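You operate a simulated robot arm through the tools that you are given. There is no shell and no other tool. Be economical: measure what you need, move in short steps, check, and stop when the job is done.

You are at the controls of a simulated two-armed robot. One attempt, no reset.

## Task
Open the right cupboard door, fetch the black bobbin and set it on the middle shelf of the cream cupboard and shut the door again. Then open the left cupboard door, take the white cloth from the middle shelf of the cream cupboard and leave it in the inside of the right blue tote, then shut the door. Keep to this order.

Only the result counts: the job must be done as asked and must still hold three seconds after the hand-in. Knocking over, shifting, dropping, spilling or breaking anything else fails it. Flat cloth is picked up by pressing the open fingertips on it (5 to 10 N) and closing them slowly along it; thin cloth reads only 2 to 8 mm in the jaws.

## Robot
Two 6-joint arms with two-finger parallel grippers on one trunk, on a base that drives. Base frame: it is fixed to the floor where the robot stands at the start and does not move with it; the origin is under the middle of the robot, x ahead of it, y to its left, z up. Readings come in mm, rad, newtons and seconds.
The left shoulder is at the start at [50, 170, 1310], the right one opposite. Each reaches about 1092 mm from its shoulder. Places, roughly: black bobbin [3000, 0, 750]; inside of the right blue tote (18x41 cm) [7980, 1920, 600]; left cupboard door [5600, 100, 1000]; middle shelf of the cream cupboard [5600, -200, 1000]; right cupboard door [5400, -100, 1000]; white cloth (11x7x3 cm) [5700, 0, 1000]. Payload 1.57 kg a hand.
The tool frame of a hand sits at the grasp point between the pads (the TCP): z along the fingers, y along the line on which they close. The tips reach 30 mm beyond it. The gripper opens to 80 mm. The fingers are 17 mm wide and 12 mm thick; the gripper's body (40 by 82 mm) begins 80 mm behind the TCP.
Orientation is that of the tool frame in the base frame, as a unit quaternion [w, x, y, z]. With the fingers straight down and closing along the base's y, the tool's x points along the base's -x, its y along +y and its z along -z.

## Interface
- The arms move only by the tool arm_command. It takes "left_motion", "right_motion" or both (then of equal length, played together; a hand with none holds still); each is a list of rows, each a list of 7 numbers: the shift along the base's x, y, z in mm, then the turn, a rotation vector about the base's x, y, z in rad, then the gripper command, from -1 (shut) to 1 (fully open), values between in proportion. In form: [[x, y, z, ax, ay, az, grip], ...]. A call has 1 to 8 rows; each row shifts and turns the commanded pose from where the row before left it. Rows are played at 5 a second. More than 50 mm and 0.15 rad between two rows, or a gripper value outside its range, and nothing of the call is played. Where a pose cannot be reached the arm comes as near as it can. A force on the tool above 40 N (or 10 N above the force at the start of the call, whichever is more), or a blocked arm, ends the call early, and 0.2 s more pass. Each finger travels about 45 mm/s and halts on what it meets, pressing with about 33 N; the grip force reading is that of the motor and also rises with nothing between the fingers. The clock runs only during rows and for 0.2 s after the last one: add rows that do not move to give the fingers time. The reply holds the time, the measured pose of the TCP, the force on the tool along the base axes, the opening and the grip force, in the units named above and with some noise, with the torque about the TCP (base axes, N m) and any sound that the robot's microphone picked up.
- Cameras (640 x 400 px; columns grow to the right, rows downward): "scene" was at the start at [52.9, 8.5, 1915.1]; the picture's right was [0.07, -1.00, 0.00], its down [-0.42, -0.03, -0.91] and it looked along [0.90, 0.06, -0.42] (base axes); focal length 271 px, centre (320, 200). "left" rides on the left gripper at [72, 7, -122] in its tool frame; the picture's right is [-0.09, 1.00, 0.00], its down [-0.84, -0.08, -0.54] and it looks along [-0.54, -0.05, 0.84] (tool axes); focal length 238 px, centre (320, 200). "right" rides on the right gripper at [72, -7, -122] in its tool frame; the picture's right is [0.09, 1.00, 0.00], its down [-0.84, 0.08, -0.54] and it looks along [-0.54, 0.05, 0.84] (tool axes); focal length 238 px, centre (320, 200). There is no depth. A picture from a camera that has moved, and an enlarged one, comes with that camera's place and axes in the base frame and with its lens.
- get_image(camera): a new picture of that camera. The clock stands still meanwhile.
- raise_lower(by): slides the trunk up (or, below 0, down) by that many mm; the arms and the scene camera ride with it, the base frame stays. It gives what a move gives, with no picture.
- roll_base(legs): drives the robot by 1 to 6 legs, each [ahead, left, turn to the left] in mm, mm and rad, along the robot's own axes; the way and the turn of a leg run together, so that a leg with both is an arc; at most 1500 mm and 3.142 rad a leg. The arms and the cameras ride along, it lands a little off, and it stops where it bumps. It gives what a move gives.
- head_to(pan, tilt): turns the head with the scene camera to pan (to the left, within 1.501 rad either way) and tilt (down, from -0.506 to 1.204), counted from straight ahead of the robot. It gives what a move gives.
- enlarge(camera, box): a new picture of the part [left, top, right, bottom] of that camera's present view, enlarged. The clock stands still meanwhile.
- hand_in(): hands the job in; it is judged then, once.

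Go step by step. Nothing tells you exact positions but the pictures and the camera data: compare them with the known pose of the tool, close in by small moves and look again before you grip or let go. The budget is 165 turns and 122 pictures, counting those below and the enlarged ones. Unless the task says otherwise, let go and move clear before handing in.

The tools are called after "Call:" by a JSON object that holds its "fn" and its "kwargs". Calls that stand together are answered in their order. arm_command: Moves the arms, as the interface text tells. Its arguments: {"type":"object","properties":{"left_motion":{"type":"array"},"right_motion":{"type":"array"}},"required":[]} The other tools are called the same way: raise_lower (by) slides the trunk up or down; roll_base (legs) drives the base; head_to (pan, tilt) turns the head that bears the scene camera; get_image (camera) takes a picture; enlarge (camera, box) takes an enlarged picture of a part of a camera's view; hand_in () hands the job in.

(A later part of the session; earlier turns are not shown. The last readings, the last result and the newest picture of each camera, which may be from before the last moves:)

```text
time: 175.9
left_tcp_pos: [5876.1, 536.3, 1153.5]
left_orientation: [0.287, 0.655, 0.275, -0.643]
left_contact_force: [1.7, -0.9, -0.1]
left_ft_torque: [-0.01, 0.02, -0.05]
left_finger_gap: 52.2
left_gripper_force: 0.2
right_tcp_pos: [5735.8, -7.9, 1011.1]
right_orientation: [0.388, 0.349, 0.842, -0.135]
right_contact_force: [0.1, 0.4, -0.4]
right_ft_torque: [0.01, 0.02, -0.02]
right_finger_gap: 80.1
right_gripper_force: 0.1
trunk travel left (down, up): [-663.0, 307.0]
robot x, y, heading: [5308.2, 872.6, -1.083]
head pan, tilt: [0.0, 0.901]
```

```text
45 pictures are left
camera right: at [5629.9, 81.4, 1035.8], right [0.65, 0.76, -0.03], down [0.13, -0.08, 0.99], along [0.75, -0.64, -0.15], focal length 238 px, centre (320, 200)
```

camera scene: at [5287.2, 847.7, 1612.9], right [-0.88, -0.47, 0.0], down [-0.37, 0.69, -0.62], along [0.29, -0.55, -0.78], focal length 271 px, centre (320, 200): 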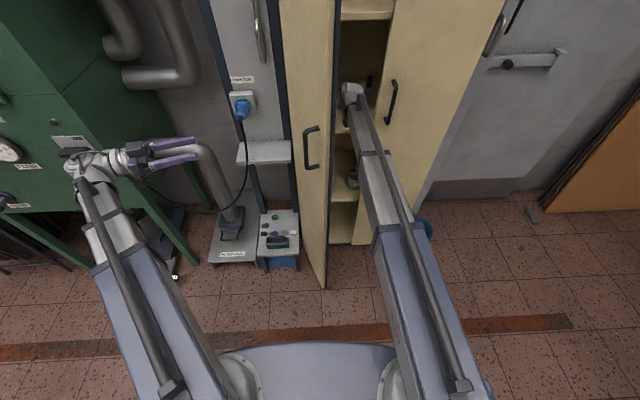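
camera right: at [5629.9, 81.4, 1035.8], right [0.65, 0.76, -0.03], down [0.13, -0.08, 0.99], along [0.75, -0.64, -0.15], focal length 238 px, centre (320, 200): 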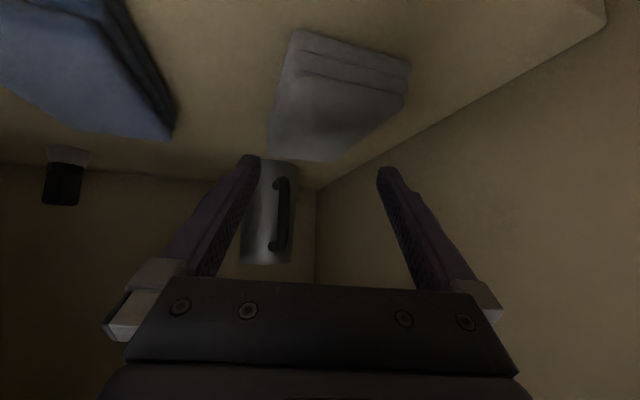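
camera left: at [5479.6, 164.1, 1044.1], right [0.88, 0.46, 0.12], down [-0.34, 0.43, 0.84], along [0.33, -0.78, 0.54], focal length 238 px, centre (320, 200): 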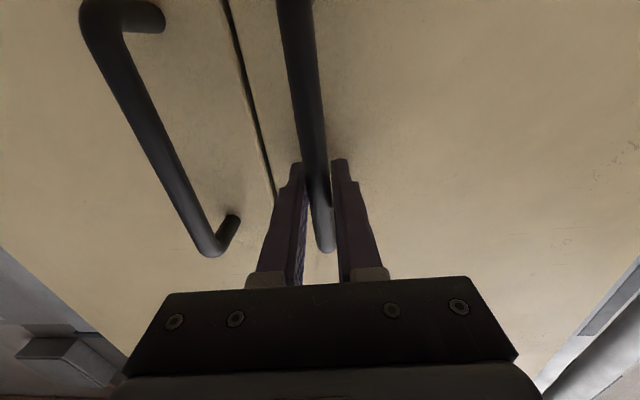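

The fingers now straddle the stack with slim margins; a 4 mm nudge to the right, then lower to just above the shelf.

Call:
{"fn": "arm_command", "kwargs": {"right_motion": [[-3, -3, 0, 0, 0, 0, 1]]}}

Call:
{"fn": "raise_lower", "kwargs": {"by": -20}}

Call:
{"fn": "get_image", "kwargs": {"camera": "right"}}

```text
time: 176.3
left_tcp_pos: [5874.4, 537.3, 1154.8]
left_orientation: [0.288, 0.656, 0.274, -0.642]
left_contact_force: [0.5, 0.8, 0.0]
left_ft_torque: [0.01, 0.01, 0.01]
left_finger_gap: 51.8
left_gripper_force: 0.1
right_tcp_pos: [5729.8, -12.6, 1011.1]
right_orientation: [0.388, 0.35, 0.842, -0.136]
right_contact_force: [-0.8, -0.3, 0.3]
right_ft_torque: [0.02, -0.02, -0.01]
right_finger_gap: 79.8
right_gripper_force: 0.0
trunk travel left (down, up): [-663.0, 307.0]
robot x, y, heading: [5312.5, 872.3, -1.086]
head pan, tilt: [0.0, 0.901]
```

```text
time: 177.0
left_tcp_pos: [5874.5, 536.0, 1135.5]
left_orientation: [0.288, 0.655, 0.274, -0.642]
left_contact_force: [-0.1, 0.3, 0.3]
left_ft_torque: [0.01, -0.02, -0.04]
left_finger_gap: 52.3
left_gripper_force: 0.1
right_tcp_pos: [5730.0, -12.8, 991.3]
right_orientation: [0.388, 0.349, 0.842, -0.135]
right_contact_force: [0.5, -0.4, 0.3]
right_ft_torque: [-0.01, 0.0, 0.02]
right_finger_gap: 80.1
right_gripper_force: 0.0
trunk travel left (down, up): [-643.0, 327.0]
robot x, y, heading: [5309.5, 872.7, -1.086]
head pan, tilt: [0.0, 0.901]
```

```text
44 pictures are left
camera right: at [5625.2, 78.6, 1016.8], right [0.65, 0.76, -0.03], down [0.13, -0.08, 0.99], along [0.75, -0.64, -0.15], focal length 238 px, centre (320, 200)
```

right: 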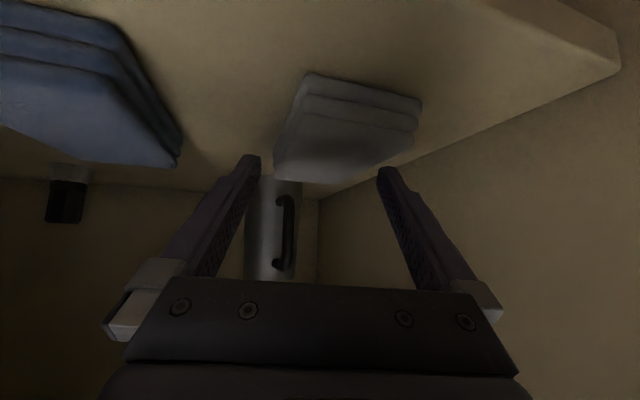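

Both fingertips are outside the stack. Lowering 9 mm more, then closing slowly.

Call:
{"fn": "raise_lower", "kwargs": {"by": -9}}

Call:
{"fn": "arm_command", "kwargs": {"right_motion": [[0, 0, 0, 0, 0, 0, 0.7], [0, 0, 0, 0, 0, 0, 0.4], [0, 0, 0, 0, 0, 0, 0.1], [0, 0, 0, 0, 0, 0, -0.3], [0, 0, 0, 0, 0, 0, -0.6], [0, 0, 0, 0, 0, 0, -1], [0, 0, 0, 0, 0, 0, -1]]}}

Call:
{"fn": "get_image", "kwargs": {"camera": "right"}}

```text
time: 177.6
left_tcp_pos: [5873.4, 537.0, 1125.5]
left_orientation: [0.289, 0.654, 0.276, -0.642]
left_contact_force: [-0.3, 0.0, 0.0]
left_ft_torque: [0.0, 0.0, 0.01]
left_finger_gap: 52.0
left_gripper_force: 0.1
right_tcp_pos: [5730.6, -12.5, 982.1]
right_orientation: [0.389, 0.349, 0.842, -0.135]
right_contact_force: [-0.1, 0.3, -0.1]
right_ft_torque: [-0.01, -0.04, 0.02]
right_finger_gap: 80.0
right_gripper_force: 0.1
trunk travel left (down, up): [-634.0, 336.0]
robot x, y, heading: [5306.3, 869.1, -1.084]
head pan, tilt: [0.0, 0.901]
```

```text
time: 179.2
left_tcp_pos: [5875.2, 536.4, 1126.2]
left_orientation: [0.287, 0.655, 0.275, -0.643]
left_contact_force: [0.4, 0.0, -0.1]
left_ft_torque: [-0.02, 0.04, 0.03]
left_finger_gap: 52.0
left_gripper_force: 0.0
right_tcp_pos: [5730.6, -11.8, 983.6]
right_orientation: [0.388, 0.35, 0.842, -0.134]
right_contact_force: [0.2, 0.7, 1.8]
right_ft_torque: [0.11, -0.04, -0.07]
right_finger_gap: 69.1
right_gripper_force: 33.1
trunk travel left (down, up): [-634.0, 336.0]
robot x, y, heading: [5311.1, 870.2, -1.084]
head pan, tilt: [0.0, 0.901]
```

```text
43 pictures are left
camera right: at [5625.4, 78.7, 1007.8], right [0.65, 0.76, -0.03], down [0.13, -0.08, 0.99], along [0.75, -0.64, -0.15], focal length 238 px, centre (320, 200)
```

right: 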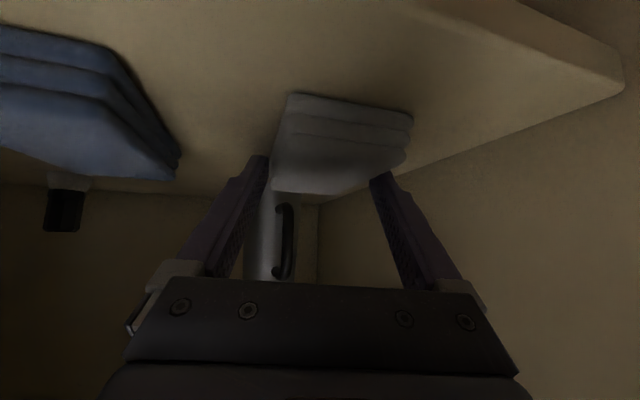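

Gripped at 69 mm with full force — the whole stack. Lift test.

Call:
{"fn": "raise_lower", "kwargs": {"by": 40}}

Call:
{"fn": "get_image", "kwargs": {"camera": "right"}}

```text
time: 180.0
left_tcp_pos: [5874.6, 536.5, 1166.0]
left_orientation: [0.288, 0.655, 0.275, -0.642]
left_contact_force: [-0.1, -0.5, 0.4]
left_ft_torque: [-0.02, -0.01, -0.01]
left_finger_gap: 51.9
left_gripper_force: 0.1
right_tcp_pos: [5730.2, -11.3, 1022.5]
right_orientation: [0.388, 0.35, 0.842, -0.136]
right_contact_force: [-0.7, -1.1, -0.3]
right_ft_torque: [0.01, 0.03, 0.0]
right_finger_gap: 67.5
right_gripper_force: 33.3
trunk travel left (down, up): [-674.0, 296.0]
robot x, y, heading: [5306.8, 869.6, -1.082]
head pan, tilt: [0.0, 0.901]
```

```text
42 pictures are left
camera right: at [5625.4, 78.4, 1047.5], right [0.65, 0.76, -0.03], down [0.13, -0.08, 0.99], along [0.75, -0.64, -0.15], focal length 238 px, centre (320, 200)
```

right: 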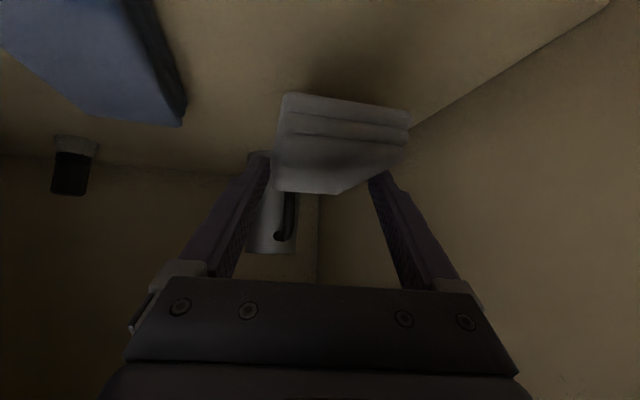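

Lifted securely. I'll raise 45 mm more (clear of the blue cloth), then exit diagonally right/back between the open door and the closed one.

Call:
{"fn": "raise_lower", "kwargs": {"by": 45}}

Call:
{"fn": "roll_base", "kwargs": {"legs": [[-100, -95, 0]]}}

Call:
{"fn": "get_image", "kwargs": {"camera": "scene"}}

Call:
{"fn": "get_image", "kwargs": {"camera": "right"}}

```text
time: 180.9
left_tcp_pos: [5874.4, 536.3, 1212.1]
left_orientation: [0.289, 0.655, 0.276, -0.642]
left_contact_force: [0.3, 0.5, -0.2]
left_ft_torque: [-0.01, -0.03, 0.01]
left_finger_gap: 51.9
left_gripper_force: 0.1
right_tcp_pos: [5731.1, -11.4, 1068.5]
right_orientation: [0.389, 0.35, 0.842, -0.135]
right_contact_force: [0.4, -0.2, -0.7]
right_ft_torque: [0.01, 0.01, 0.01]
right_finger_gap: 67.2
right_gripper_force: 32.9
trunk travel left (down, up): [-719.0, 251.0]
robot x, y, heading: [5308.4, 878.4, -1.085]
head pan, tilt: [0.0, 0.901]
```

```text
time: 182.2
left_tcp_pos: [5741.4, 580.7, 1212.8]
left_orientation: [0.289, 0.656, 0.274, -0.641]
left_contact_force: [-0.3, 0.0, 0.3]
left_ft_torque: [0.02, -0.03, -0.02]
left_finger_gap: 51.7
left_gripper_force: 0.0
right_tcp_pos: [5597.7, 31.4, 1069.0]
right_orientation: [0.389, 0.349, 0.842, -0.135]
right_contact_force: [-0.5, -0.5, -0.4]
right_ft_torque: [-0.01, 0.0, 0.01]
right_finger_gap: 66.2
right_gripper_force: 32.3
trunk travel left (down, up): [-719.0, 251.0]
robot x, y, heading: [5177.1, 913.7, -1.084]
head pan, tilt: [0.0, 0.901]
```

```text
41 pictures are left
camera scene: at [5194.3, 885.9, 1668.9], right [-0.88, -0.47, 0.0], down [-0.37, 0.69, -0.62], along [0.29, -0.55, -0.78], focal length 271 px, centre (320, 200)
```

scene: 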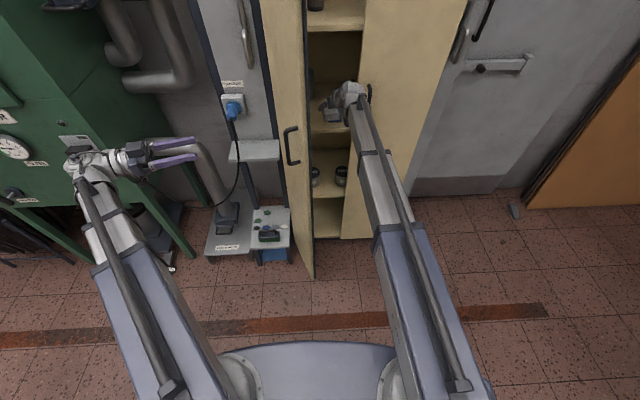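

```text
40 pictures are left
camera right: at [5492.4, 123.2, 1093.5], right [0.65, 0.76, -0.03], down [0.13, -0.08, 0.99], along [0.75, -0.64, -0.15], focal length 238 px, centre (320, 200)
```

right: 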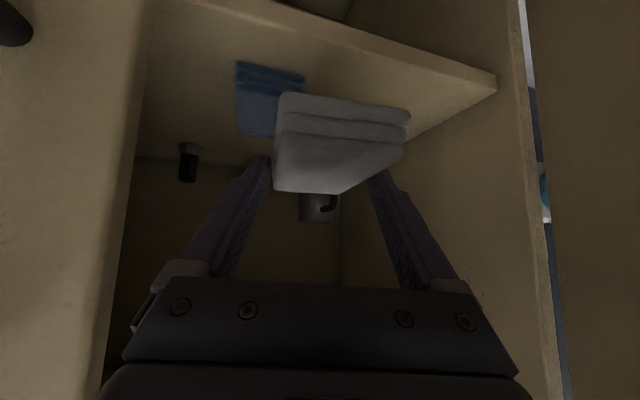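

Clear on both sides. Backing straight out 380 mm.

Call:
{"fn": "roll_base", "kwargs": {"legs": [[-380, -20, 0]]}}

Call:
{"fn": "get_image", "kwargs": {"camera": "scene"}}

Call:
{"fn": "get_image", "kwargs": {"camera": "right"}}

```text
time: 184.6
left_tcp_pos: [5545.4, 915.3, 1211.9]
left_orientation: [0.289, 0.654, 0.276, -0.642]
left_contact_force: [-0.4, 0.3, -0.2]
left_ft_torque: [0.05, 0.0, -0.01]
left_finger_gap: 51.9
left_gripper_force: 0.0
right_tcp_pos: [5401.7, 366.5, 1068.6]
right_orientation: [0.389, 0.348, 0.842, -0.135]
right_contact_force: [0.9, 1.1, -0.8]
right_ft_torque: [0.01, 0.03, 0.04]
right_finger_gap: 65.3
right_gripper_force: 33.1
trunk travel left (down, up): [-719.0, 251.0]
robot x, y, heading: [4982.9, 1243.8, -1.08]
head pan, tilt: [0.0, 0.901]
```

```text
39 pictures are left
camera scene: at [4997.1, 1218.0, 1668.9], right [-0.88, -0.47, 0.0], down [-0.37, 0.69, -0.62], along [0.29, -0.55, -0.78], focal length 271 px, centre (320, 200)
```

scene: 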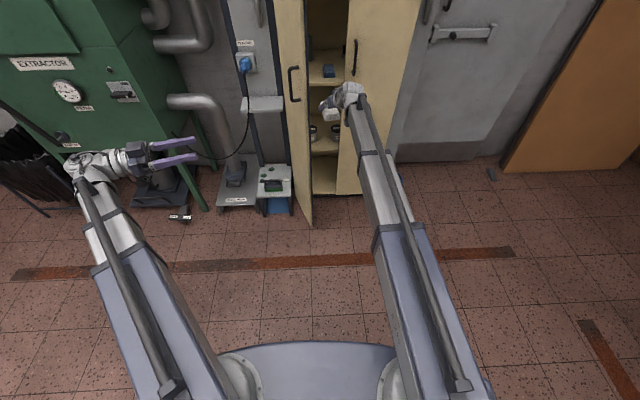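

```text
38 pictures are left
camera right: at [5296.8, 456.0, 1093.3], right [0.65, 0.76, -0.03], down [0.13, -0.08, 0.99], along [0.75, -0.64, -0.15], focal length 238 px, centre (320, 200)
```

right: 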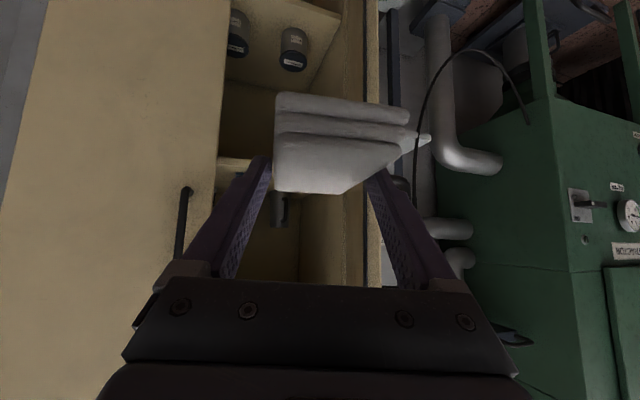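

The cloth is out and held (65 mm). The totes are by the far wall; I'll look left to plan the drive past the mats and green machine.

Call:
{"fn": "head_to", "kwargs": {"pan": 1.35, "tilt": 0.5}}

Call:
{"fn": "get_image", "kwargs": {"camera": "scene"}}

```text
time: 186.1
left_tcp_pos: [5544.9, 914.2, 1211.9]
left_orientation: [0.289, 0.655, 0.276, -0.642]
left_contact_force: [0.4, 0.6, 0.3]
left_ft_torque: [0.0, 0.02, 0.02]
left_finger_gap: 52.1
left_gripper_force: 0.1
right_tcp_pos: [5402.5, 365.0, 1068.2]
right_orientation: [0.388, 0.348, 0.843, -0.134]
right_contact_force: [-0.3, 0.0, 0.4]
right_ft_torque: [0.01, 0.0, 0.0]
right_finger_gap: 64.7
right_gripper_force: 32.6
trunk travel left (down, up): [-719.0, 251.0]
robot x, y, heading: [4980.9, 1246.3, -1.082]
head pan, tilt: [1.349, 0.499]
```

```text
37 pictures are left
camera scene: at [5050.0, 1307.6, 1702.7], right [0.26, -0.96, 0.0], down [-0.46, -0.13, -0.88], along [0.85, 0.23, -0.48], focal length 271 px, centre (320, 200)
```

scene: 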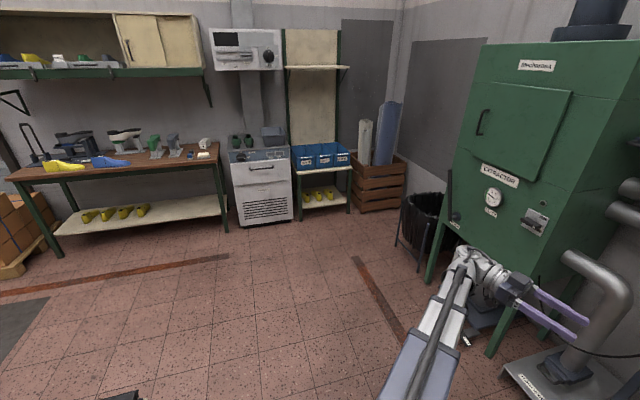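

The right blue tote stands on the rack by the far wall, about [8000,1870]. I'll retract the right arm somewhat, slide left past the open door and mats, then turn.

Call:
{"fn": "arm_command", "kwargs": {"right_motion": [[-21, 40, 0, 0, 0, 0, -1], [-21, 40, 0, 0, 0, 0, -1], [-21, 40, 0, 0, 0, 0, -1], [-21, 40, 0, 0, 0, 0, -1]]}}

Call:
{"fn": "get_image", "kwargs": {"camera": "right"}}

```text
time: 187.1
left_tcp_pos: [5545.0, 915.2, 1211.6]
left_orientation: [0.289, 0.655, 0.275, -0.641]
left_contact_force: [0.7, 0.1, 0.4]
left_ft_torque: [-0.01, 0.0, 0.02]
left_finger_gap: 52.1
left_gripper_force: 0.0
right_tcp_pos: [5317.2, 525.3, 1069.5]
right_orientation: [0.391, 0.346, 0.843, -0.13]
right_contact_force: [-1.2, -0.1, -0.3]
right_ft_torque: [0.02, 0.02, -0.02]
right_finger_gap: 64.3
right_gripper_force: 33.2
right hand out of reach, approached as far as the arm can: row 4
trunk travel left (down, up): [-719.0, 251.0]
robot x, y, heading: [4981.2, 1241.5, -1.077]
head pan, tilt: [1.349, 0.499]
```

```text
36 pictures are left
camera right: at [5209.6, 614.5, 1093.0], right [0.64, 0.77, -0.02], down [0.12, -0.08, 0.99], along [0.76, -0.64, -0.15], focal length 238 px, centre (320, 200)
```

right: 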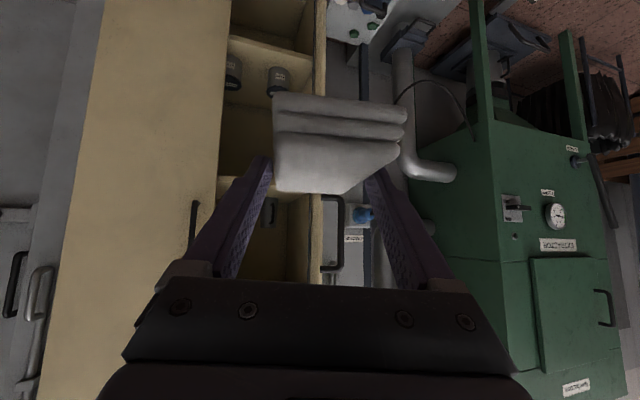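

Now slide left 1.45 m and turn left to face the racks.

Call:
{"fn": "roll_base", "kwargs": {"legs": [[0, 1450, 0], [0, 0, 1.58]]}}

Call:
{"fn": "head_to", "kwargs": {"pan": -0.3, "tilt": 0.5}}

Call:
{"fn": "get_image", "kwargs": {"camera": "scene"}}

```text
time: 198.1
left_tcp_pos: [6555.8, 2501.9, 1210.8]
left_orientation: [0.661, 0.26, 0.661, -0.24]
left_contact_force: [-0.4, 0.8, 0.1]
left_ft_torque: [0.04, 0.03, 0.0]
left_finger_gap: 52.1
left_gripper_force: 0.0
right_tcp_pos: [6951.1, 2284.1, 1068.2]
right_orientation: [0.367, -0.362, 0.835, 0.19]
right_contact_force: [-0.3, -0.8, -0.2]
right_ft_torque: [0.01, 0.01, -0.03]
right_finger_gap: 61.4
right_gripper_force: 33.1
trunk travel left (down, up): [-719.0, 251.0]
robot x, y, heading: [6237.0, 1927.3, 0.517]
head pan, tilt: [1.349, 0.499]
```

```text
time: 199.8
left_tcp_pos: [6555.4, 2501.8, 1210.4]
left_orientation: [0.662, 0.259, 0.662, -0.239]
left_contact_force: [-0.3, -0.1, -0.4]
left_ft_torque: [0.0, 0.0, -0.02]
left_finger_gap: 52.1
left_gripper_force: 0.0
right_tcp_pos: [6951.3, 2282.7, 1067.9]
right_orientation: [0.368, -0.362, 0.836, 0.189]
right_contact_force: [-0.3, 0.0, 0.1]
right_ft_torque: [0.0, -0.01, -0.04]
right_finger_gap: 61.0
right_gripper_force: 33.0
trunk travel left (down, up): [-719.0, 251.0]
robot x, y, heading: [6239.6, 1926.3, 0.514]
head pan, tilt: [-0.3, 0.499]
```

```text
35 pictures are left
camera scene: at [6294.3, 1929.1, 1702.7], right [0.22, -0.98, 0.0], down [-0.47, -0.1, -0.88], along [0.86, 0.19, -0.48], focal length 271 px, centre (320, 200)
```

scene: 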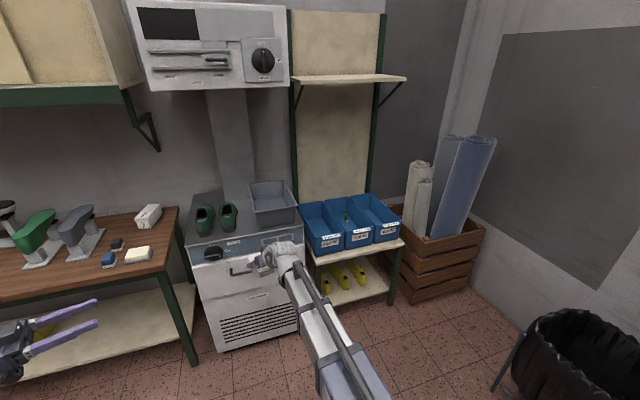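

Three open blue bins stand on the rack; the right one at about (385,215). Zooming in to measure, and checking the cloth.

Call:
{"fn": "enlarge", "kwargs": {"camera": "scene", "box": [290, 170, 450, 270]}}

Call:
{"fn": "get_image", "kwargs": {"camera": "right"}}

```text
4.00 times, centred on (370, 220) of scene
camera zoom: at [6294.3, 1929.1, 1702.7], right [0.22, -0.98, 0.0], down [-0.47, -0.1, -0.88], along [0.86, 0.19, -0.48], focal length 1084 px, centre (120, 120)
```

zoom: 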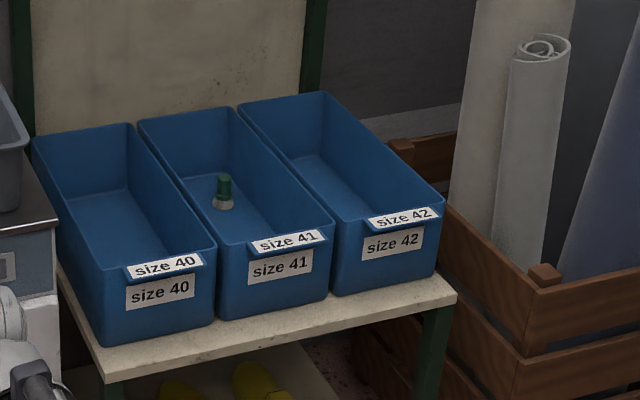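

```text
33 pictures are left
camera right: at [6865.7, 2173.9, 1092.7], right [-0.79, 0.62, -0.02], down [0.08, 0.13, 0.99], along [0.61, 0.78, -0.15], focal length 238 px, centre (320, 200)
```

right: 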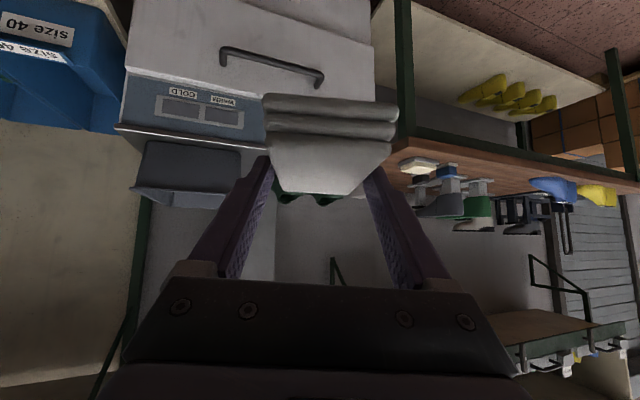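

The right tote ("size 42") is centred near [7930, 1923], rim z≈790, axis ~0.5 rad. I'll shift the right hand outward and straighten its yaw, then drive: right 630, forward 430.

Call:
{"fn": "arm_command", "kwargs": {"right_motion": [[20, -35, 0, 0, 0, -0.0875, -1], [20, -35, 0, 0, 0, -0.0875, -1], [20, -35, 0, 0, 0, -0.0875, -1], [20, -35, 0, 0, 0, -0.0875, -1]]}}

Call:
{"fn": "roll_base", "kwargs": {"legs": [[0, -630, 0], [380, 0, 0]]}}

Call:
{"fn": "head_to", "kwargs": {"pan": -0.2, "tilt": 0.75}}

Call:
{"fn": "get_image", "kwargs": {"camera": "scene"}}

Call:
{"fn": "get_image", "kwargs": {"camera": "right"}}

```text
time: 200.8
left_tcp_pos: [6556.5, 2500.8, 1211.9]
left_orientation: [0.662, 0.258, 0.662, -0.24]
left_contact_force: [0.7, 0.4, 0.7]
left_ft_torque: [-0.01, -0.02, -0.01]
left_finger_gap: 52.1
left_gripper_force: 0.1
right_tcp_pos: [7052.7, 2095.4, 1069.6]
right_orientation: [0.393, -0.221, 0.881, 0.145]
right_contact_force: [-0.5, -0.4, 0.1]
right_ft_torque: [0.01, 0.02, -0.02]
right_finger_gap: 61.1
right_gripper_force: 33.2
right hand out of reach, approached as far as the arm can: row 1, 2, 3, 4
trunk travel left (down, up): [-719.0, 251.0]
robot x, y, heading: [6239.3, 1930.2, 0.518]
head pan, tilt: [-0.3, 0.499]
```

```text
time: 206.3
left_tcp_pos: [7194.2, 2150.4, 1211.9]
left_orientation: [0.662, 0.257, 0.662, -0.238]
left_contact_force: [0.0, -0.1, -0.6]
left_ft_torque: [-0.03, -0.03, 0.0]
left_finger_gap: 52.0
left_gripper_force: 0.1
right_tcp_pos: [7693.5, 1749.7, 1070.2]
right_orientation: [0.393, -0.222, 0.881, 0.145]
right_contact_force: [-0.9, 0.4, -0.3]
right_ft_torque: [0.02, 0.03, -0.01]
right_finger_gap: 61.2
right_gripper_force: 32.6
trunk travel left (down, up): [-719.0, 251.0]
robot x, y, heading: [6878.5, 1576.8, 0.522]
head pan, tilt: [-0.3, 0.499]
```

```text
time: 207.1
left_tcp_pos: [7192.8, 2151.8, 1211.5]
left_orientation: [0.662, 0.258, 0.662, -0.239]
left_contact_force: [-0.6, 0.8, 0.3]
left_ft_torque: [0.02, 0.02, 0.0]
left_finger_gap: 52.0
left_gripper_force: 0.1
right_tcp_pos: [7691.5, 1748.5, 1070.7]
right_orientation: [0.393, -0.222, 0.88, 0.145]
right_contact_force: [-0.6, -0.2, -0.4]
right_ft_torque: [0.0, -0.02, 0.0]
right_finger_gap: 60.8
right_gripper_force: 32.4
trunk travel left (down, up): [-719.0, 251.0]
robot x, y, heading: [6880.2, 1577.7, 0.527]
head pan, tilt: [-0.201, 0.75]
```

```text
32 pictures are left
camera scene: at [6924.6, 1583.8, 1680.8], right [0.32, -0.95, 0.0], down [-0.65, -0.22, -0.73], along [0.69, 0.23, -0.68], focal length 271 px, centre (320, 200)
```

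scene: 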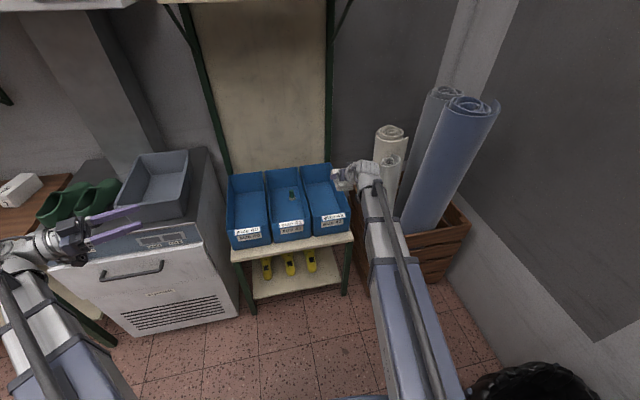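

```text
31 pictures are left
camera right: at [7576.3, 1670.1, 1093.1], right [-0.56, 0.83, 0.01], down [0.12, 0.07, 0.99], along [0.82, 0.55, -0.13], focal length 238 px, centre (320, 200)
```

right: 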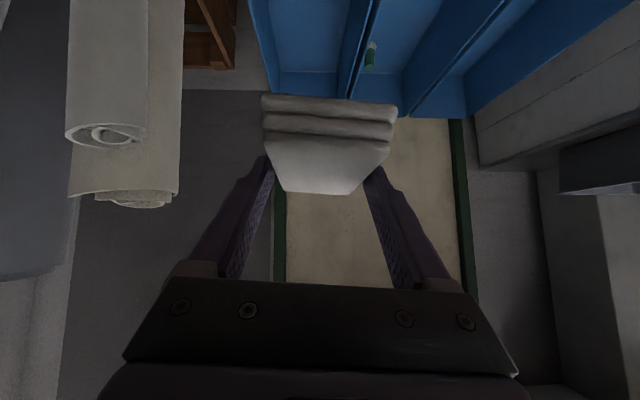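

The left hand is near the cabinet with shoes and a tub, so I'll raise it well up. I also zoom on the tote for position.

Call:
{"fn": "arm_command", "kwargs": {"left_motion": [[0, 0, 45, 0, 0, 0, 0.3], [0, 0, 45, 0, 0, 0, 0.3], [0, 0, 45, 0, 0, 0, 0.3], [0, 0, 45, 0, 0, 0, 0.3], [0, 0, 45, 0, 0, 0, 0.3], [0, 0, 45, 0, 0, 0, 0.3]]}}

Call:
{"fn": "enlarge", "kwargs": {"camera": "scene", "box": [220, 140, 380, 260]}}

```text
time: 208.5
left_tcp_pos: [7192.6, 2152.1, 1210.8]
left_orientation: [0.662, 0.257, 0.662, -0.238]
left_contact_force: [0.5, -0.1, 1.1]
left_ft_torque: [0.02, 0.01, -0.01]
left_finger_gap: 51.9
left_gripper_force: 0.1
left hand out of reach, approached as far as the arm can: row 1, 2, 3, 4, 5, 6
right_tcp_pos: [7691.6, 1750.3, 1070.9]
right_orientation: [0.394, -0.224, 0.88, 0.146]
right_contact_force: [0.7, -0.4, -0.6]
right_ft_torque: [0.0, 0.02, -0.02]
right_finger_gap: 61.1
right_gripper_force: 32.8
trunk travel left (down, up): [-719.0, 251.0]
robot x, y, heading: [6883.7, 1572.7, 0.526]
head pan, tilt: [-0.201, 0.75]
```

```text
3.33 times, centred on (300, 200) of scene
camera zoom: at [6924.5, 1583.8, 1680.8], right [0.32, -0.95, 0.0], down [-0.65, -0.22, -0.73], along [0.69, 0.23, -0.68], focal length 904 px, centre (387, 200)
```

zoom: 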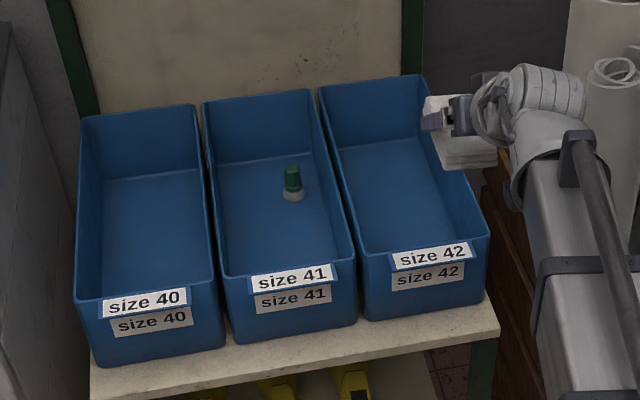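

Triangulating both views gives tote centre [7979, 1921], rim z≈742 (matches the brief). Moving base 70 mm and reaching the arm forward ~195 mm over it.

Call:
{"fn": "roll_base", "kwargs": {"legs": [[70, 0, 0]]}}

Call:
{"fn": "arm_command", "kwargs": {"right_motion": [[42, 24.5, 0, 0, 0, 0, -1], [42, 24.5, 0, 0, 0, 0, -1], [42, 24.5, 0, 0, 0, 0, -1], [42, 24.5, 0, 0, 0, 0, -1]]}}

Call:
{"fn": "get_image", "kwargs": {"camera": "scene"}}

Call:
{"fn": "get_image", "kwargs": {"camera": "right"}}

```text
time: 209.5
left_tcp_pos: [7256.7, 2186.6, 1209.7]
left_orientation: [0.662, 0.256, 0.663, -0.24]
left_contact_force: [-0.4, 0.8, -0.5]
left_ft_torque: [-0.02, -0.06, -0.05]
left_finger_gap: 51.8
left_gripper_force: 0.0
right_tcp_pos: [7752.6, 1784.0, 1069.8]
right_orientation: [0.392, -0.222, 0.881, 0.145]
right_contact_force: [0.2, 1.0, -1.1]
right_ft_torque: [0.01, -0.01, 0.0]
right_finger_gap: 61.1
right_gripper_force: 33.7
trunk travel left (down, up): [-719.0, 251.0]
robot x, y, heading: [6943.3, 1611.7, 0.522]
head pan, tilt: [-0.201, 0.75]
```

```text
time: 210.5
left_tcp_pos: [7255.0, 2186.5, 1212.1]
left_orientation: [0.662, 0.258, 0.662, -0.239]
left_contact_force: [0.2, 0.0, 1.3]
left_ft_torque: [-0.01, 0.03, 0.02]
left_finger_gap: 52.2
left_gripper_force: 0.0
right_tcp_pos: [7926.3, 1868.7, 1070.5]
right_orientation: [0.393, -0.225, 0.879, 0.152]
right_contact_force: [-0.7, -0.3, -0.6]
right_ft_torque: [-0.02, -0.02, 0.01]
right_finger_gap: 61.2
right_gripper_force: 33.3
right hand out of reach, approached as far as the arm can: row 3, 4
trunk travel left (down, up): [-719.0, 251.0]
robot x, y, heading: [6936.9, 1609.7, 0.523]
head pan, tilt: [-0.201, 0.75]
```

```text
29 pictures are left
camera scene: at [6986.4, 1619.4, 1680.7], right [0.32, -0.95, 0.0], down [-0.65, -0.22, -0.73], along [0.69, 0.23, -0.68], focal length 271 px, centre (320, 200)
```

scene: 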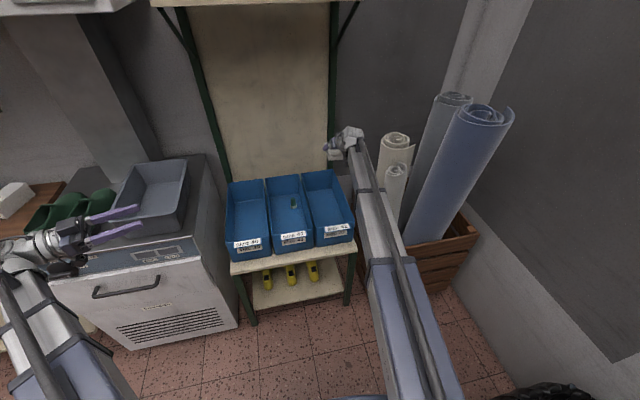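

```text
28 pictures are left
camera right: at [7812.0, 1788.4, 1092.8], right [-0.57, 0.82, 0.02], down [0.12, 0.06, 0.99], along [0.82, 0.56, -0.13], focal length 238 px, centre (320, 200)
```

right: 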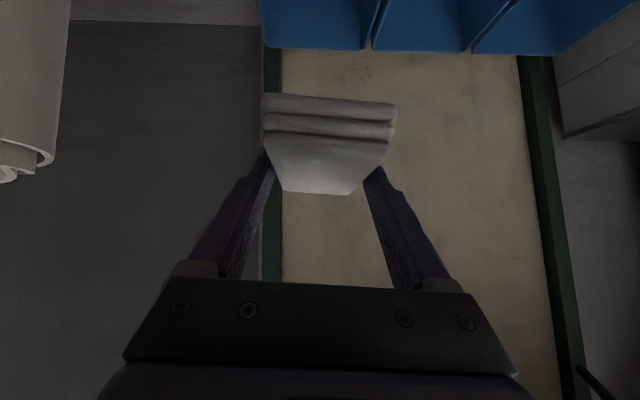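

I need ~65 mm further in so the hand's camera clears the front rim. First pull the left hand back from the cabinet, then nudge the base.

Call:
{"fn": "arm_command", "kwargs": {"left_motion": [[-39, -22, 0, 0, 0, 0, 0.3], [-39, -22, 0, 0, 0, 0, 0.3], [-39, -22, 0, 0, 0, 0, 0.3], [-39, -22, 0, 0, 0, 0, 0.3]]}}

Call:
{"fn": "roll_base", "kwargs": {"legs": [[62, 17, 0]]}}

Call:
{"fn": "get_image", "kwargs": {"camera": "scene"}}

```text
time: 211.5
left_tcp_pos: [7186.7, 2074.8, 1211.6]
left_orientation: [0.663, 0.254, 0.663, -0.237]
left_contact_force: [0.2, 0.8, -0.2]
left_ft_torque: [0.0, -0.01, -0.02]
left_finger_gap: 52.1
left_gripper_force: 0.1
left hand out of reach, approached as far as the arm can: row 2, 3, 4
right_tcp_pos: [7925.4, 1867.7, 1072.5]
right_orientation: [0.393, -0.224, 0.879, 0.151]
right_contact_force: [1.0, 0.1, -0.4]
right_ft_torque: [-0.01, 0.0, -0.04]
right_finger_gap: 60.9
right_gripper_force: 33.2
trunk travel left (down, up): [-719.0, 251.0]
robot x, y, heading: [6940.2, 1613.7, 0.522]
head pan, tilt: [-0.201, 0.75]
```

```text
time: 212.5
left_tcp_pos: [7232.3, 2122.6, 1209.4]
left_orientation: [0.663, 0.254, 0.664, -0.237]
left_contact_force: [0.5, 0.1, 0.0]
left_ft_torque: [-0.01, 0.0, -0.04]
left_finger_gap: 51.8
left_gripper_force: 0.0
right_tcp_pos: [7969.8, 1913.8, 1070.9]
right_orientation: [0.392, -0.225, 0.879, 0.152]
right_contact_force: [1.2, 0.6, -0.2]
right_ft_torque: [-0.03, 0.01, -0.01]
right_finger_gap: 60.7
right_gripper_force: 32.6
trunk travel left (down, up): [-719.0, 251.0]
robot x, y, heading: [6986.6, 1655.3, 0.52]
head pan, tilt: [-0.201, 0.75]
```

```text
27 pictures are left
camera scene: at [7032.0, 1665.9, 1680.7], right [0.32, -0.95, 0.0], down [-0.65, -0.22, -0.73], along [0.69, 0.23, -0.68], focal length 271 px, centre (320, 200)
```

scene: 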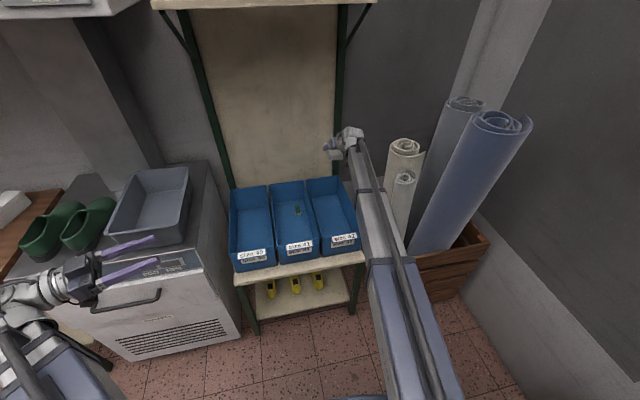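

TCP is over the tote's centre. Lowering in stages.

Call:
{"fn": "raise_lower", "kwargs": {"by": -260}}

Call:
{"fn": "get_image", "kwargs": {"camera": "right"}}

Call:
{"fn": "get_image", "kwargs": {"camera": "scene"}}

```text
time: 215.2
left_tcp_pos: [7231.6, 2121.2, 950.4]
left_orientation: [0.663, 0.255, 0.663, -0.236]
left_contact_force: [0.2, -0.9, -0.4]
left_ft_torque: [-0.01, -0.02, -0.02]
left_finger_gap: 52.1
left_gripper_force: 0.1
right_tcp_pos: [7969.9, 1912.9, 810.8]
right_orientation: [0.393, -0.226, 0.878, 0.153]
right_contact_force: [0.0, -0.5, -0.4]
right_ft_torque: [0.0, -0.03, 0.03]
right_finger_gap: 61.0
right_gripper_force: 32.9
trunk travel left (down, up): [-459.0, 511.0]
robot x, y, heading: [6982.0, 1657.2, 0.521]
head pan, tilt: [-0.201, 0.75]
```

```text
26 pictures are left
camera right: at [7855.3, 1833.1, 833.3], right [-0.57, 0.82, 0.02], down [0.12, 0.06, 0.99], along [0.82, 0.56, -0.13], focal length 238 px, centre (320, 200)
```

right: 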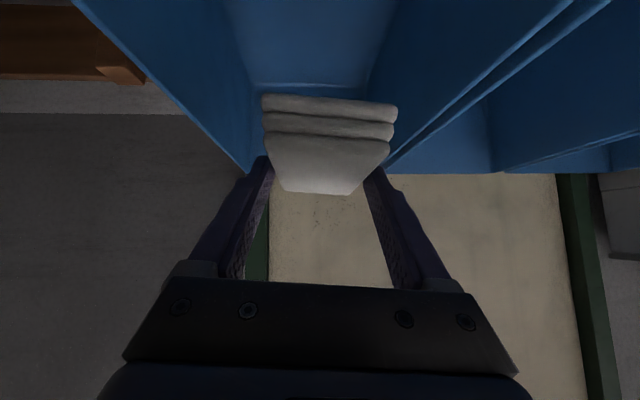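

```text
25 pictures are left
camera scene: at [7030.2, 1664.1, 1420.8], right [0.32, -0.95, 0.0], down [-0.65, -0.22, -0.73], along [0.69, 0.23, -0.68], focal length 271 px, centre (320, 200)
```

scene: 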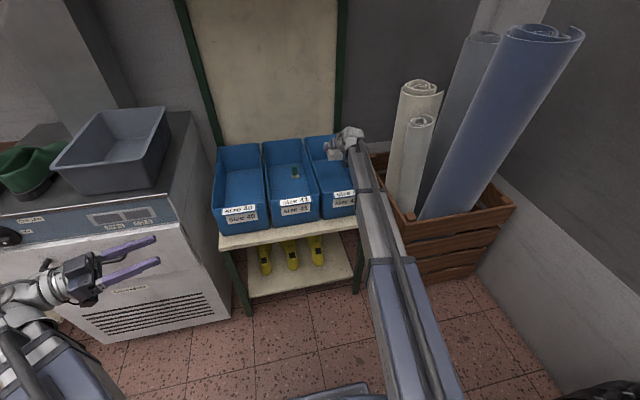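

Well centred between the tote's walls. Lowering further.

Call:
{"fn": "raise_lower", "kwargs": {"by": -105}}

Call:
{"fn": "get_image", "kwargs": {"camera": "right"}}

```text
time: 216.5
left_tcp_pos: [7232.2, 2120.7, 845.4]
left_orientation: [0.663, 0.255, 0.663, -0.237]
left_contact_force: [0.1, -0.4, -0.7]
left_ft_torque: [-0.01, -0.03, 0.01]
left_finger_gap: 52.2
left_gripper_force: 0.2
right_tcp_pos: [7969.9, 1912.4, 706.5]
right_orientation: [0.393, -0.226, 0.878, 0.153]
right_contact_force: [0.0, -0.4, 0.2]
right_ft_torque: [-0.01, 0.0, -0.01]
right_finger_gap: 60.9
right_gripper_force: 32.8
trunk travel left (down, up): [-354.0, 616.0]
robot x, y, heading: [6984.1, 1656.1, 0.524]
head pan, tilt: [-0.201, 0.75]
```

```text
24 pictures are left
camera right: at [7855.3, 1833.1, 728.4], right [-0.57, 0.82, 0.02], down [0.12, 0.06, 0.99], along [0.82, 0.56, -0.13], focal length 238 px, centre (320, 200)
```

right: 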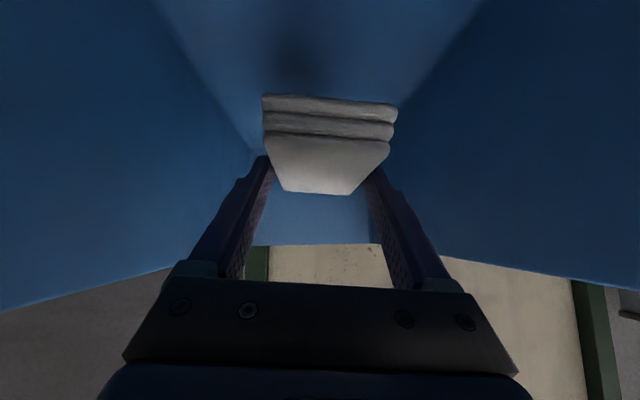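

The cloth is inside the tote; its shadow on the floor nears. Lowering until close/contact.

Call:
{"fn": "raise_lower", "kwargs": {"by": -30}}

Call:
{"fn": "raise_lower", "kwargs": {"by": -12}}

Call:
{"fn": "get_image", "kwargs": {"camera": "right"}}

```text
time: 217.3
left_tcp_pos: [7231.6, 2120.7, 816.2]
left_orientation: [0.663, 0.256, 0.663, -0.236]
left_contact_force: [0.8, 0.1, -0.3]
left_ft_torque: [-0.01, 0.02, 0.02]
left_finger_gap: 52.3
left_gripper_force: 0.1
right_tcp_pos: [7970.4, 1913.2, 676.9]
right_orientation: [0.394, -0.225, 0.878, 0.152]
right_contact_force: [-0.4, -0.3, -0.6]
right_ft_torque: [-0.04, 0.01, 0.02]
right_finger_gap: 60.7
right_gripper_force: 32.7
trunk travel left (down, up): [-324.0, 646.0]
robot x, y, heading: [6989.3, 1654.1, 0.519]
head pan, tilt: [-0.201, 0.75]
```

```text
time: 217.9
left_tcp_pos: [7232.2, 2119.9, 804.5]
left_orientation: [0.663, 0.255, 0.663, -0.238]
left_contact_force: [0.2, -0.4, 0.4]
left_ft_torque: [0.02, 0.02, -0.03]
left_finger_gap: 52.0
left_gripper_force: 0.0
right_tcp_pos: [7969.8, 1912.4, 665.3]
right_orientation: [0.394, -0.226, 0.878, 0.152]
right_contact_force: [0.7, 0.1, -1.8]
right_ft_torque: [-0.03, 0.01, -0.03]
right_finger_gap: 60.9
right_gripper_force: 33.2
trunk travel left (down, up): [-312.0, 658.0]
robot x, y, heading: [6981.6, 1653.5, 0.52]
head pan, tilt: [-0.201, 0.75]
```

```text
23 pictures are left
camera right: at [7855.3, 1833.1, 686.3], right [-0.57, 0.82, 0.02], down [0.12, 0.06, 0.99], along [0.82, 0.56, -0.13], focal length 238 px, centre (320, 200)
```

right: 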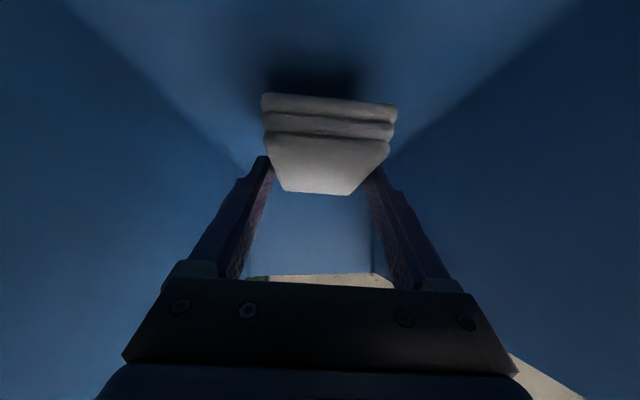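

Just above the floor. 8 mm more, then release.

Call:
{"fn": "raise_lower", "kwargs": {"by": -9}}

Call:
{"fn": "arm_command", "kwargs": {"right_motion": [[0, 0, 0, 0, 0, 0, 0.6], [0, 0, 0, 0, 0, 0, 0.9], [0, 0, 0, 0, 0, 0, 0.9], [0, 0, 0, 0, 0, 0, 0.9]]}}

Call:
{"fn": "get_image", "kwargs": {"camera": "right"}}

```text
time: 218.5
left_tcp_pos: [7231.9, 2119.7, 795.5]
left_orientation: [0.663, 0.254, 0.663, -0.236]
left_contact_force: [0.1, -0.3, -0.1]
left_ft_torque: [0.01, -0.01, 0.01]
left_finger_gap: 52.1
left_gripper_force: 0.1
right_tcp_pos: [7968.8, 1914.0, 656.2]
right_orientation: [0.394, -0.225, 0.878, 0.152]
right_contact_force: [1.0, -0.5, -1.1]
right_ft_torque: [0.04, -0.01, -0.01]
right_finger_gap: 60.7
right_gripper_force: 32.8
trunk travel left (down, up): [-303.0, 667.0]
robot x, y, heading: [6986.6, 1657.8, 0.524]
head pan, tilt: [-0.201, 0.75]
```

```text
time: 219.5
left_tcp_pos: [7233.3, 2119.6, 795.8]
left_orientation: [0.663, 0.256, 0.663, -0.236]
left_contact_force: [-0.5, -0.8, 0.3]
left_ft_torque: [0.0, 0.0, -0.01]
left_finger_gap: 52.0
left_gripper_force: 0.1
right_tcp_pos: [7969.6, 1913.2, 654.9]
right_orientation: [0.394, -0.225, 0.878, 0.153]
right_contact_force: [0.3, -0.1, -0.4]
right_ft_torque: [-0.02, -0.01, 0.01]
right_finger_gap: 76.0
right_gripper_force: 0.0
trunk travel left (down, up): [-303.0, 667.0]
robot x, y, heading: [6985.5, 1654.8, 0.525]
head pan, tilt: [-0.201, 0.75]
```

```text
22 pictures are left
camera right: at [7855.3, 1833.1, 677.3], right [-0.57, 0.82, 0.02], down [0.12, 0.06, 0.99], along [0.82, 0.56, -0.13], focal length 238 px, centre (320, 200)
```

right: 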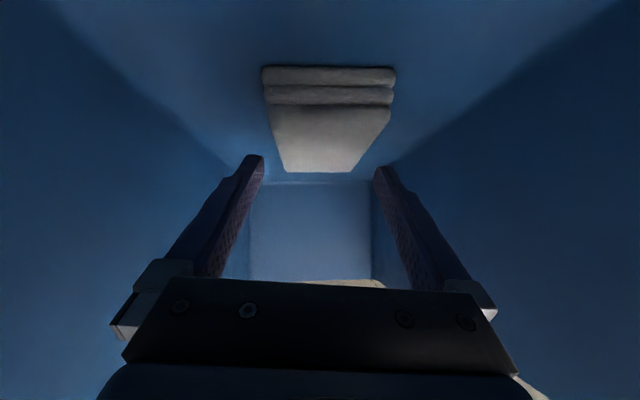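

The cloth lies free in the tote. Raising straight up and checking.

Call:
{"fn": "raise_lower", "kwargs": {"by": 300}}

Call:
{"fn": "get_image", "kwargs": {"camera": "scene"}}

```text
time: 222.5
left_tcp_pos: [7230.8, 2121.0, 1095.0]
left_orientation: [0.663, 0.255, 0.663, -0.237]
left_contact_force: [-1.0, 0.6, 0.2]
left_ft_torque: [-0.01, 0.03, -0.03]
left_finger_gap: 52.1
left_gripper_force: 0.0
right_tcp_pos: [7969.2, 1913.1, 955.8]
right_orientation: [0.393, -0.225, 0.879, 0.152]
right_contact_force: [-0.9, -0.6, 0.2]
right_ft_torque: [0.04, 0.0, 0.01]
right_finger_gap: 76.0
right_gripper_force: 0.1
trunk travel left (down, up): [-603.0, 367.0]
robot x, y, heading: [6982.5, 1654.1, 0.521]
head pan, tilt: [-0.201, 0.75]
```

```text
21 pictures are left
camera scene: at [7030.2, 1664.1, 1564.7], right [0.32, -0.95, 0.0], down [-0.65, -0.22, -0.73], along [0.69, 0.23, -0.68], focal length 271 px, centre (320, 200)
```

scene: 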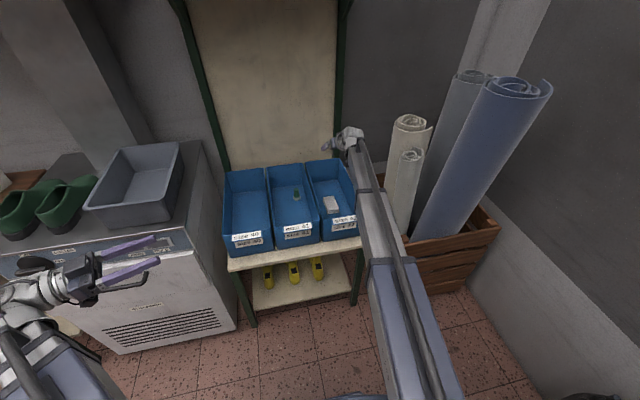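

Cloth sits in the right tote. Now back to shut the left door: back away, retract the right arm, slide left, and turn toward the cupboard.

Call:
{"fn": "roll_base", "kwargs": {"legs": [[-450, 0, 0], [0, 630, 0]]}}

Call:
{"fn": "arm_command", "kwargs": {"right_motion": [[-39, -22, 0, 0, 0, 0, 0], [-39, -22, 0, 0, 0, 0, 0], [-39, -22, 0, 0, 0, 0, 0], [-39, -22, 0, 0, 0, 0, 0], [-39, -22, 0, 0, 0, 0, 0], [-39, -22, 0, 0, 0, 0, 0]]}}

Call:
{"fn": "roll_base", "kwargs": {"legs": [[0, 0, -1.597]]}}

Call:
{"fn": "head_to", "kwargs": {"pan": -0.6, "tilt": 0.5}}

Call:
{"fn": "get_image", "kwargs": {"camera": "scene"}}

```text
time: 228.3
left_tcp_pos: [6513.4, 2421.1, 1095.2]
left_orientation: [0.664, 0.252, 0.664, -0.233]
left_contact_force: [-0.2, 0.2, 0.1]
left_ft_torque: [0.0, -0.02, 0.01]
left_finger_gap: 51.9
left_gripper_force: 0.0
right_tcp_pos: [7253.6, 2220.9, 955.7]
right_orientation: [0.392, -0.229, 0.877, 0.154]
right_contact_force: [-0.4, -0.1, 0.2]
right_ft_torque: [-0.01, 0.0, -0.01]
right_finger_gap: 76.2
right_gripper_force: 0.0
trunk travel left (down, up): [-603.0, 367.0]
robot x, y, heading: [6272.8, 1953.9, 0.536]
head pan, tilt: [-0.201, 0.75]
```

```text
time: 229.7
left_tcp_pos: [6512.4, 2420.3, 1095.7]
left_orientation: [0.664, 0.251, 0.664, -0.234]
left_contact_force: [-0.1, -0.7, 0.3]
left_ft_torque: [-0.01, -0.02, 0.04]
left_finger_gap: 51.8
left_gripper_force: 0.0
right_tcp_pos: [7015.6, 2086.9, 956.2]
right_orientation: [0.393, -0.229, 0.877, 0.154]
right_contact_force: [0.7, -0.2, 0.2]
right_ft_torque: [-0.05, 0.01, 0.0]
right_finger_gap: 40.1
right_gripper_force: 0.0
trunk travel left (down, up): [-603.0, 367.0]
robot x, y, heading: [6274.7, 1953.4, 0.532]
head pan, tilt: [-0.201, 0.75]
```

```text
time: 234.0
left_tcp_pos: [6730.3, 1695.5, 1094.5]
left_orientation: [0.293, 0.653, 0.279, -0.64]
left_contact_force: [0.4, 0.8, 0.5]
left_ft_torque: [0.04, -0.01, 0.0]
left_finger_gap: 51.8
left_gripper_force: 0.0
right_tcp_pos: [6377.9, 1204.8, 956.3]
right_orientation: [0.384, 0.472, 0.774, -0.176]
right_contact_force: [-0.6, -0.3, 0.7]
right_ft_torque: [-0.01, 0.02, -0.03]
right_finger_gap: 40.1
right_gripper_force: 0.0
trunk travel left (down, up): [-603.0, 367.0]
robot x, y, heading: [6273.0, 1957.2, -1.073]
head pan, tilt: [-0.201, 0.75]
```

```text
time: 234.9
left_tcp_pos: [6730.9, 1695.6, 1094.9]
left_orientation: [0.293, 0.653, 0.279, -0.64]
left_contact_force: [0.6, 0.8, -0.3]
left_ft_torque: [0.02, 0.03, -0.02]
left_finger_gap: 52.2
left_gripper_force: 0.1
right_tcp_pos: [6377.9, 1204.1, 955.9]
right_orientation: [0.384, 0.472, 0.773, -0.177]
right_contact_force: [0.4, 0.3, 0.7]
right_ft_torque: [0.0, -0.02, -0.04]
right_finger_gap: 40.0
right_gripper_force: 0.1
trunk travel left (down, up): [-603.0, 367.0]
robot x, y, heading: [6270.5, 1954.6, -1.073]
head pan, tilt: [-0.6, 0.499]
```

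```text
20 pictures are left
camera scene: at [6244.1, 1900.4, 1586.7], right [-0.99, 0.1, 0.0], down [0.05, 0.48, -0.88], along [-0.09, -0.87, -0.48], focal length 271 px, centre (320, 200)
```

scene: 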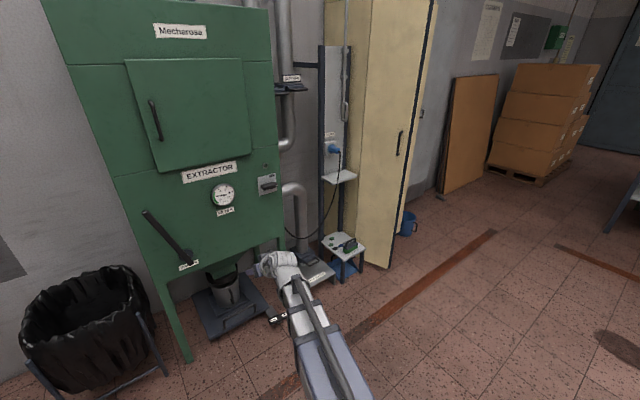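

Path is clear. Sliding right in front of the cupboard.

Call:
{"fn": "roll_base", "kwargs": {"legs": [[20, -1400, 0]]}}

Call:
{"fn": "head_to", "kwargs": {"pan": 0.05, "tilt": 0.6}}

Call:
{"fn": "get_image", "kwargs": {"camera": "scene"}}

```text
time: 241.9
left_tcp_pos: [5496.5, 1005.6, 1095.6]
left_orientation: [0.293, 0.652, 0.281, -0.64]
left_contact_force: [0.3, 0.1, 0.4]
left_ft_torque: [0.05, 0.03, 0.02]
left_finger_gap: 51.9
left_gripper_force: 0.1
right_tcp_pos: [5146.3, 513.7, 955.5]
right_orientation: [0.384, 0.471, 0.774, -0.176]
right_contact_force: [-0.5, 0.5, -0.6]
right_ft_torque: [-0.02, 0.01, -0.01]
right_finger_gap: 39.9
right_gripper_force: 0.0
trunk travel left (down, up): [-603.0, 367.0]
robot x, y, heading: [5039.4, 1261.8, -1.076]
head pan, tilt: [-0.6, 0.499]
```

```text
time: 242.9
left_tcp_pos: [5498.7, 1005.1, 1096.2]
left_orientation: [0.293, 0.653, 0.279, -0.64]
left_contact_force: [0.4, -0.3, 0.7]
left_ft_torque: [0.01, 0.02, 0.01]
left_finger_gap: 51.7
left_gripper_force: 0.0
right_tcp_pos: [5148.3, 513.5, 955.9]
right_orientation: [0.385, 0.471, 0.774, -0.175]
right_contact_force: [0.1, 0.2, 1.0]
right_ft_torque: [0.02, -0.03, -0.04]
right_finger_gap: 40.1
right_gripper_force: 0.0
trunk travel left (down, up): [-603.0, 367.0]
robot x, y, heading: [5039.9, 1262.8, -1.07]
head pan, tilt: [0.051, 0.6]
```

```text
19 pictures are left
camera scene: at [5067.6, 1224.8, 1577.7], right [-0.85, -0.52, 0.0], down [-0.29, 0.48, -0.83], along [0.43, -0.7, -0.56], focal length 271 px, centre (320, 200)
```

scene: 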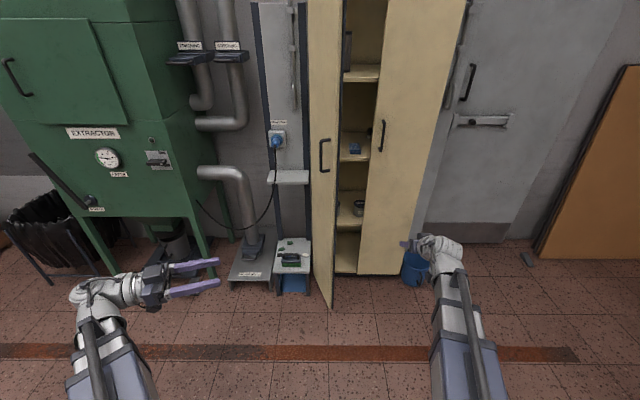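

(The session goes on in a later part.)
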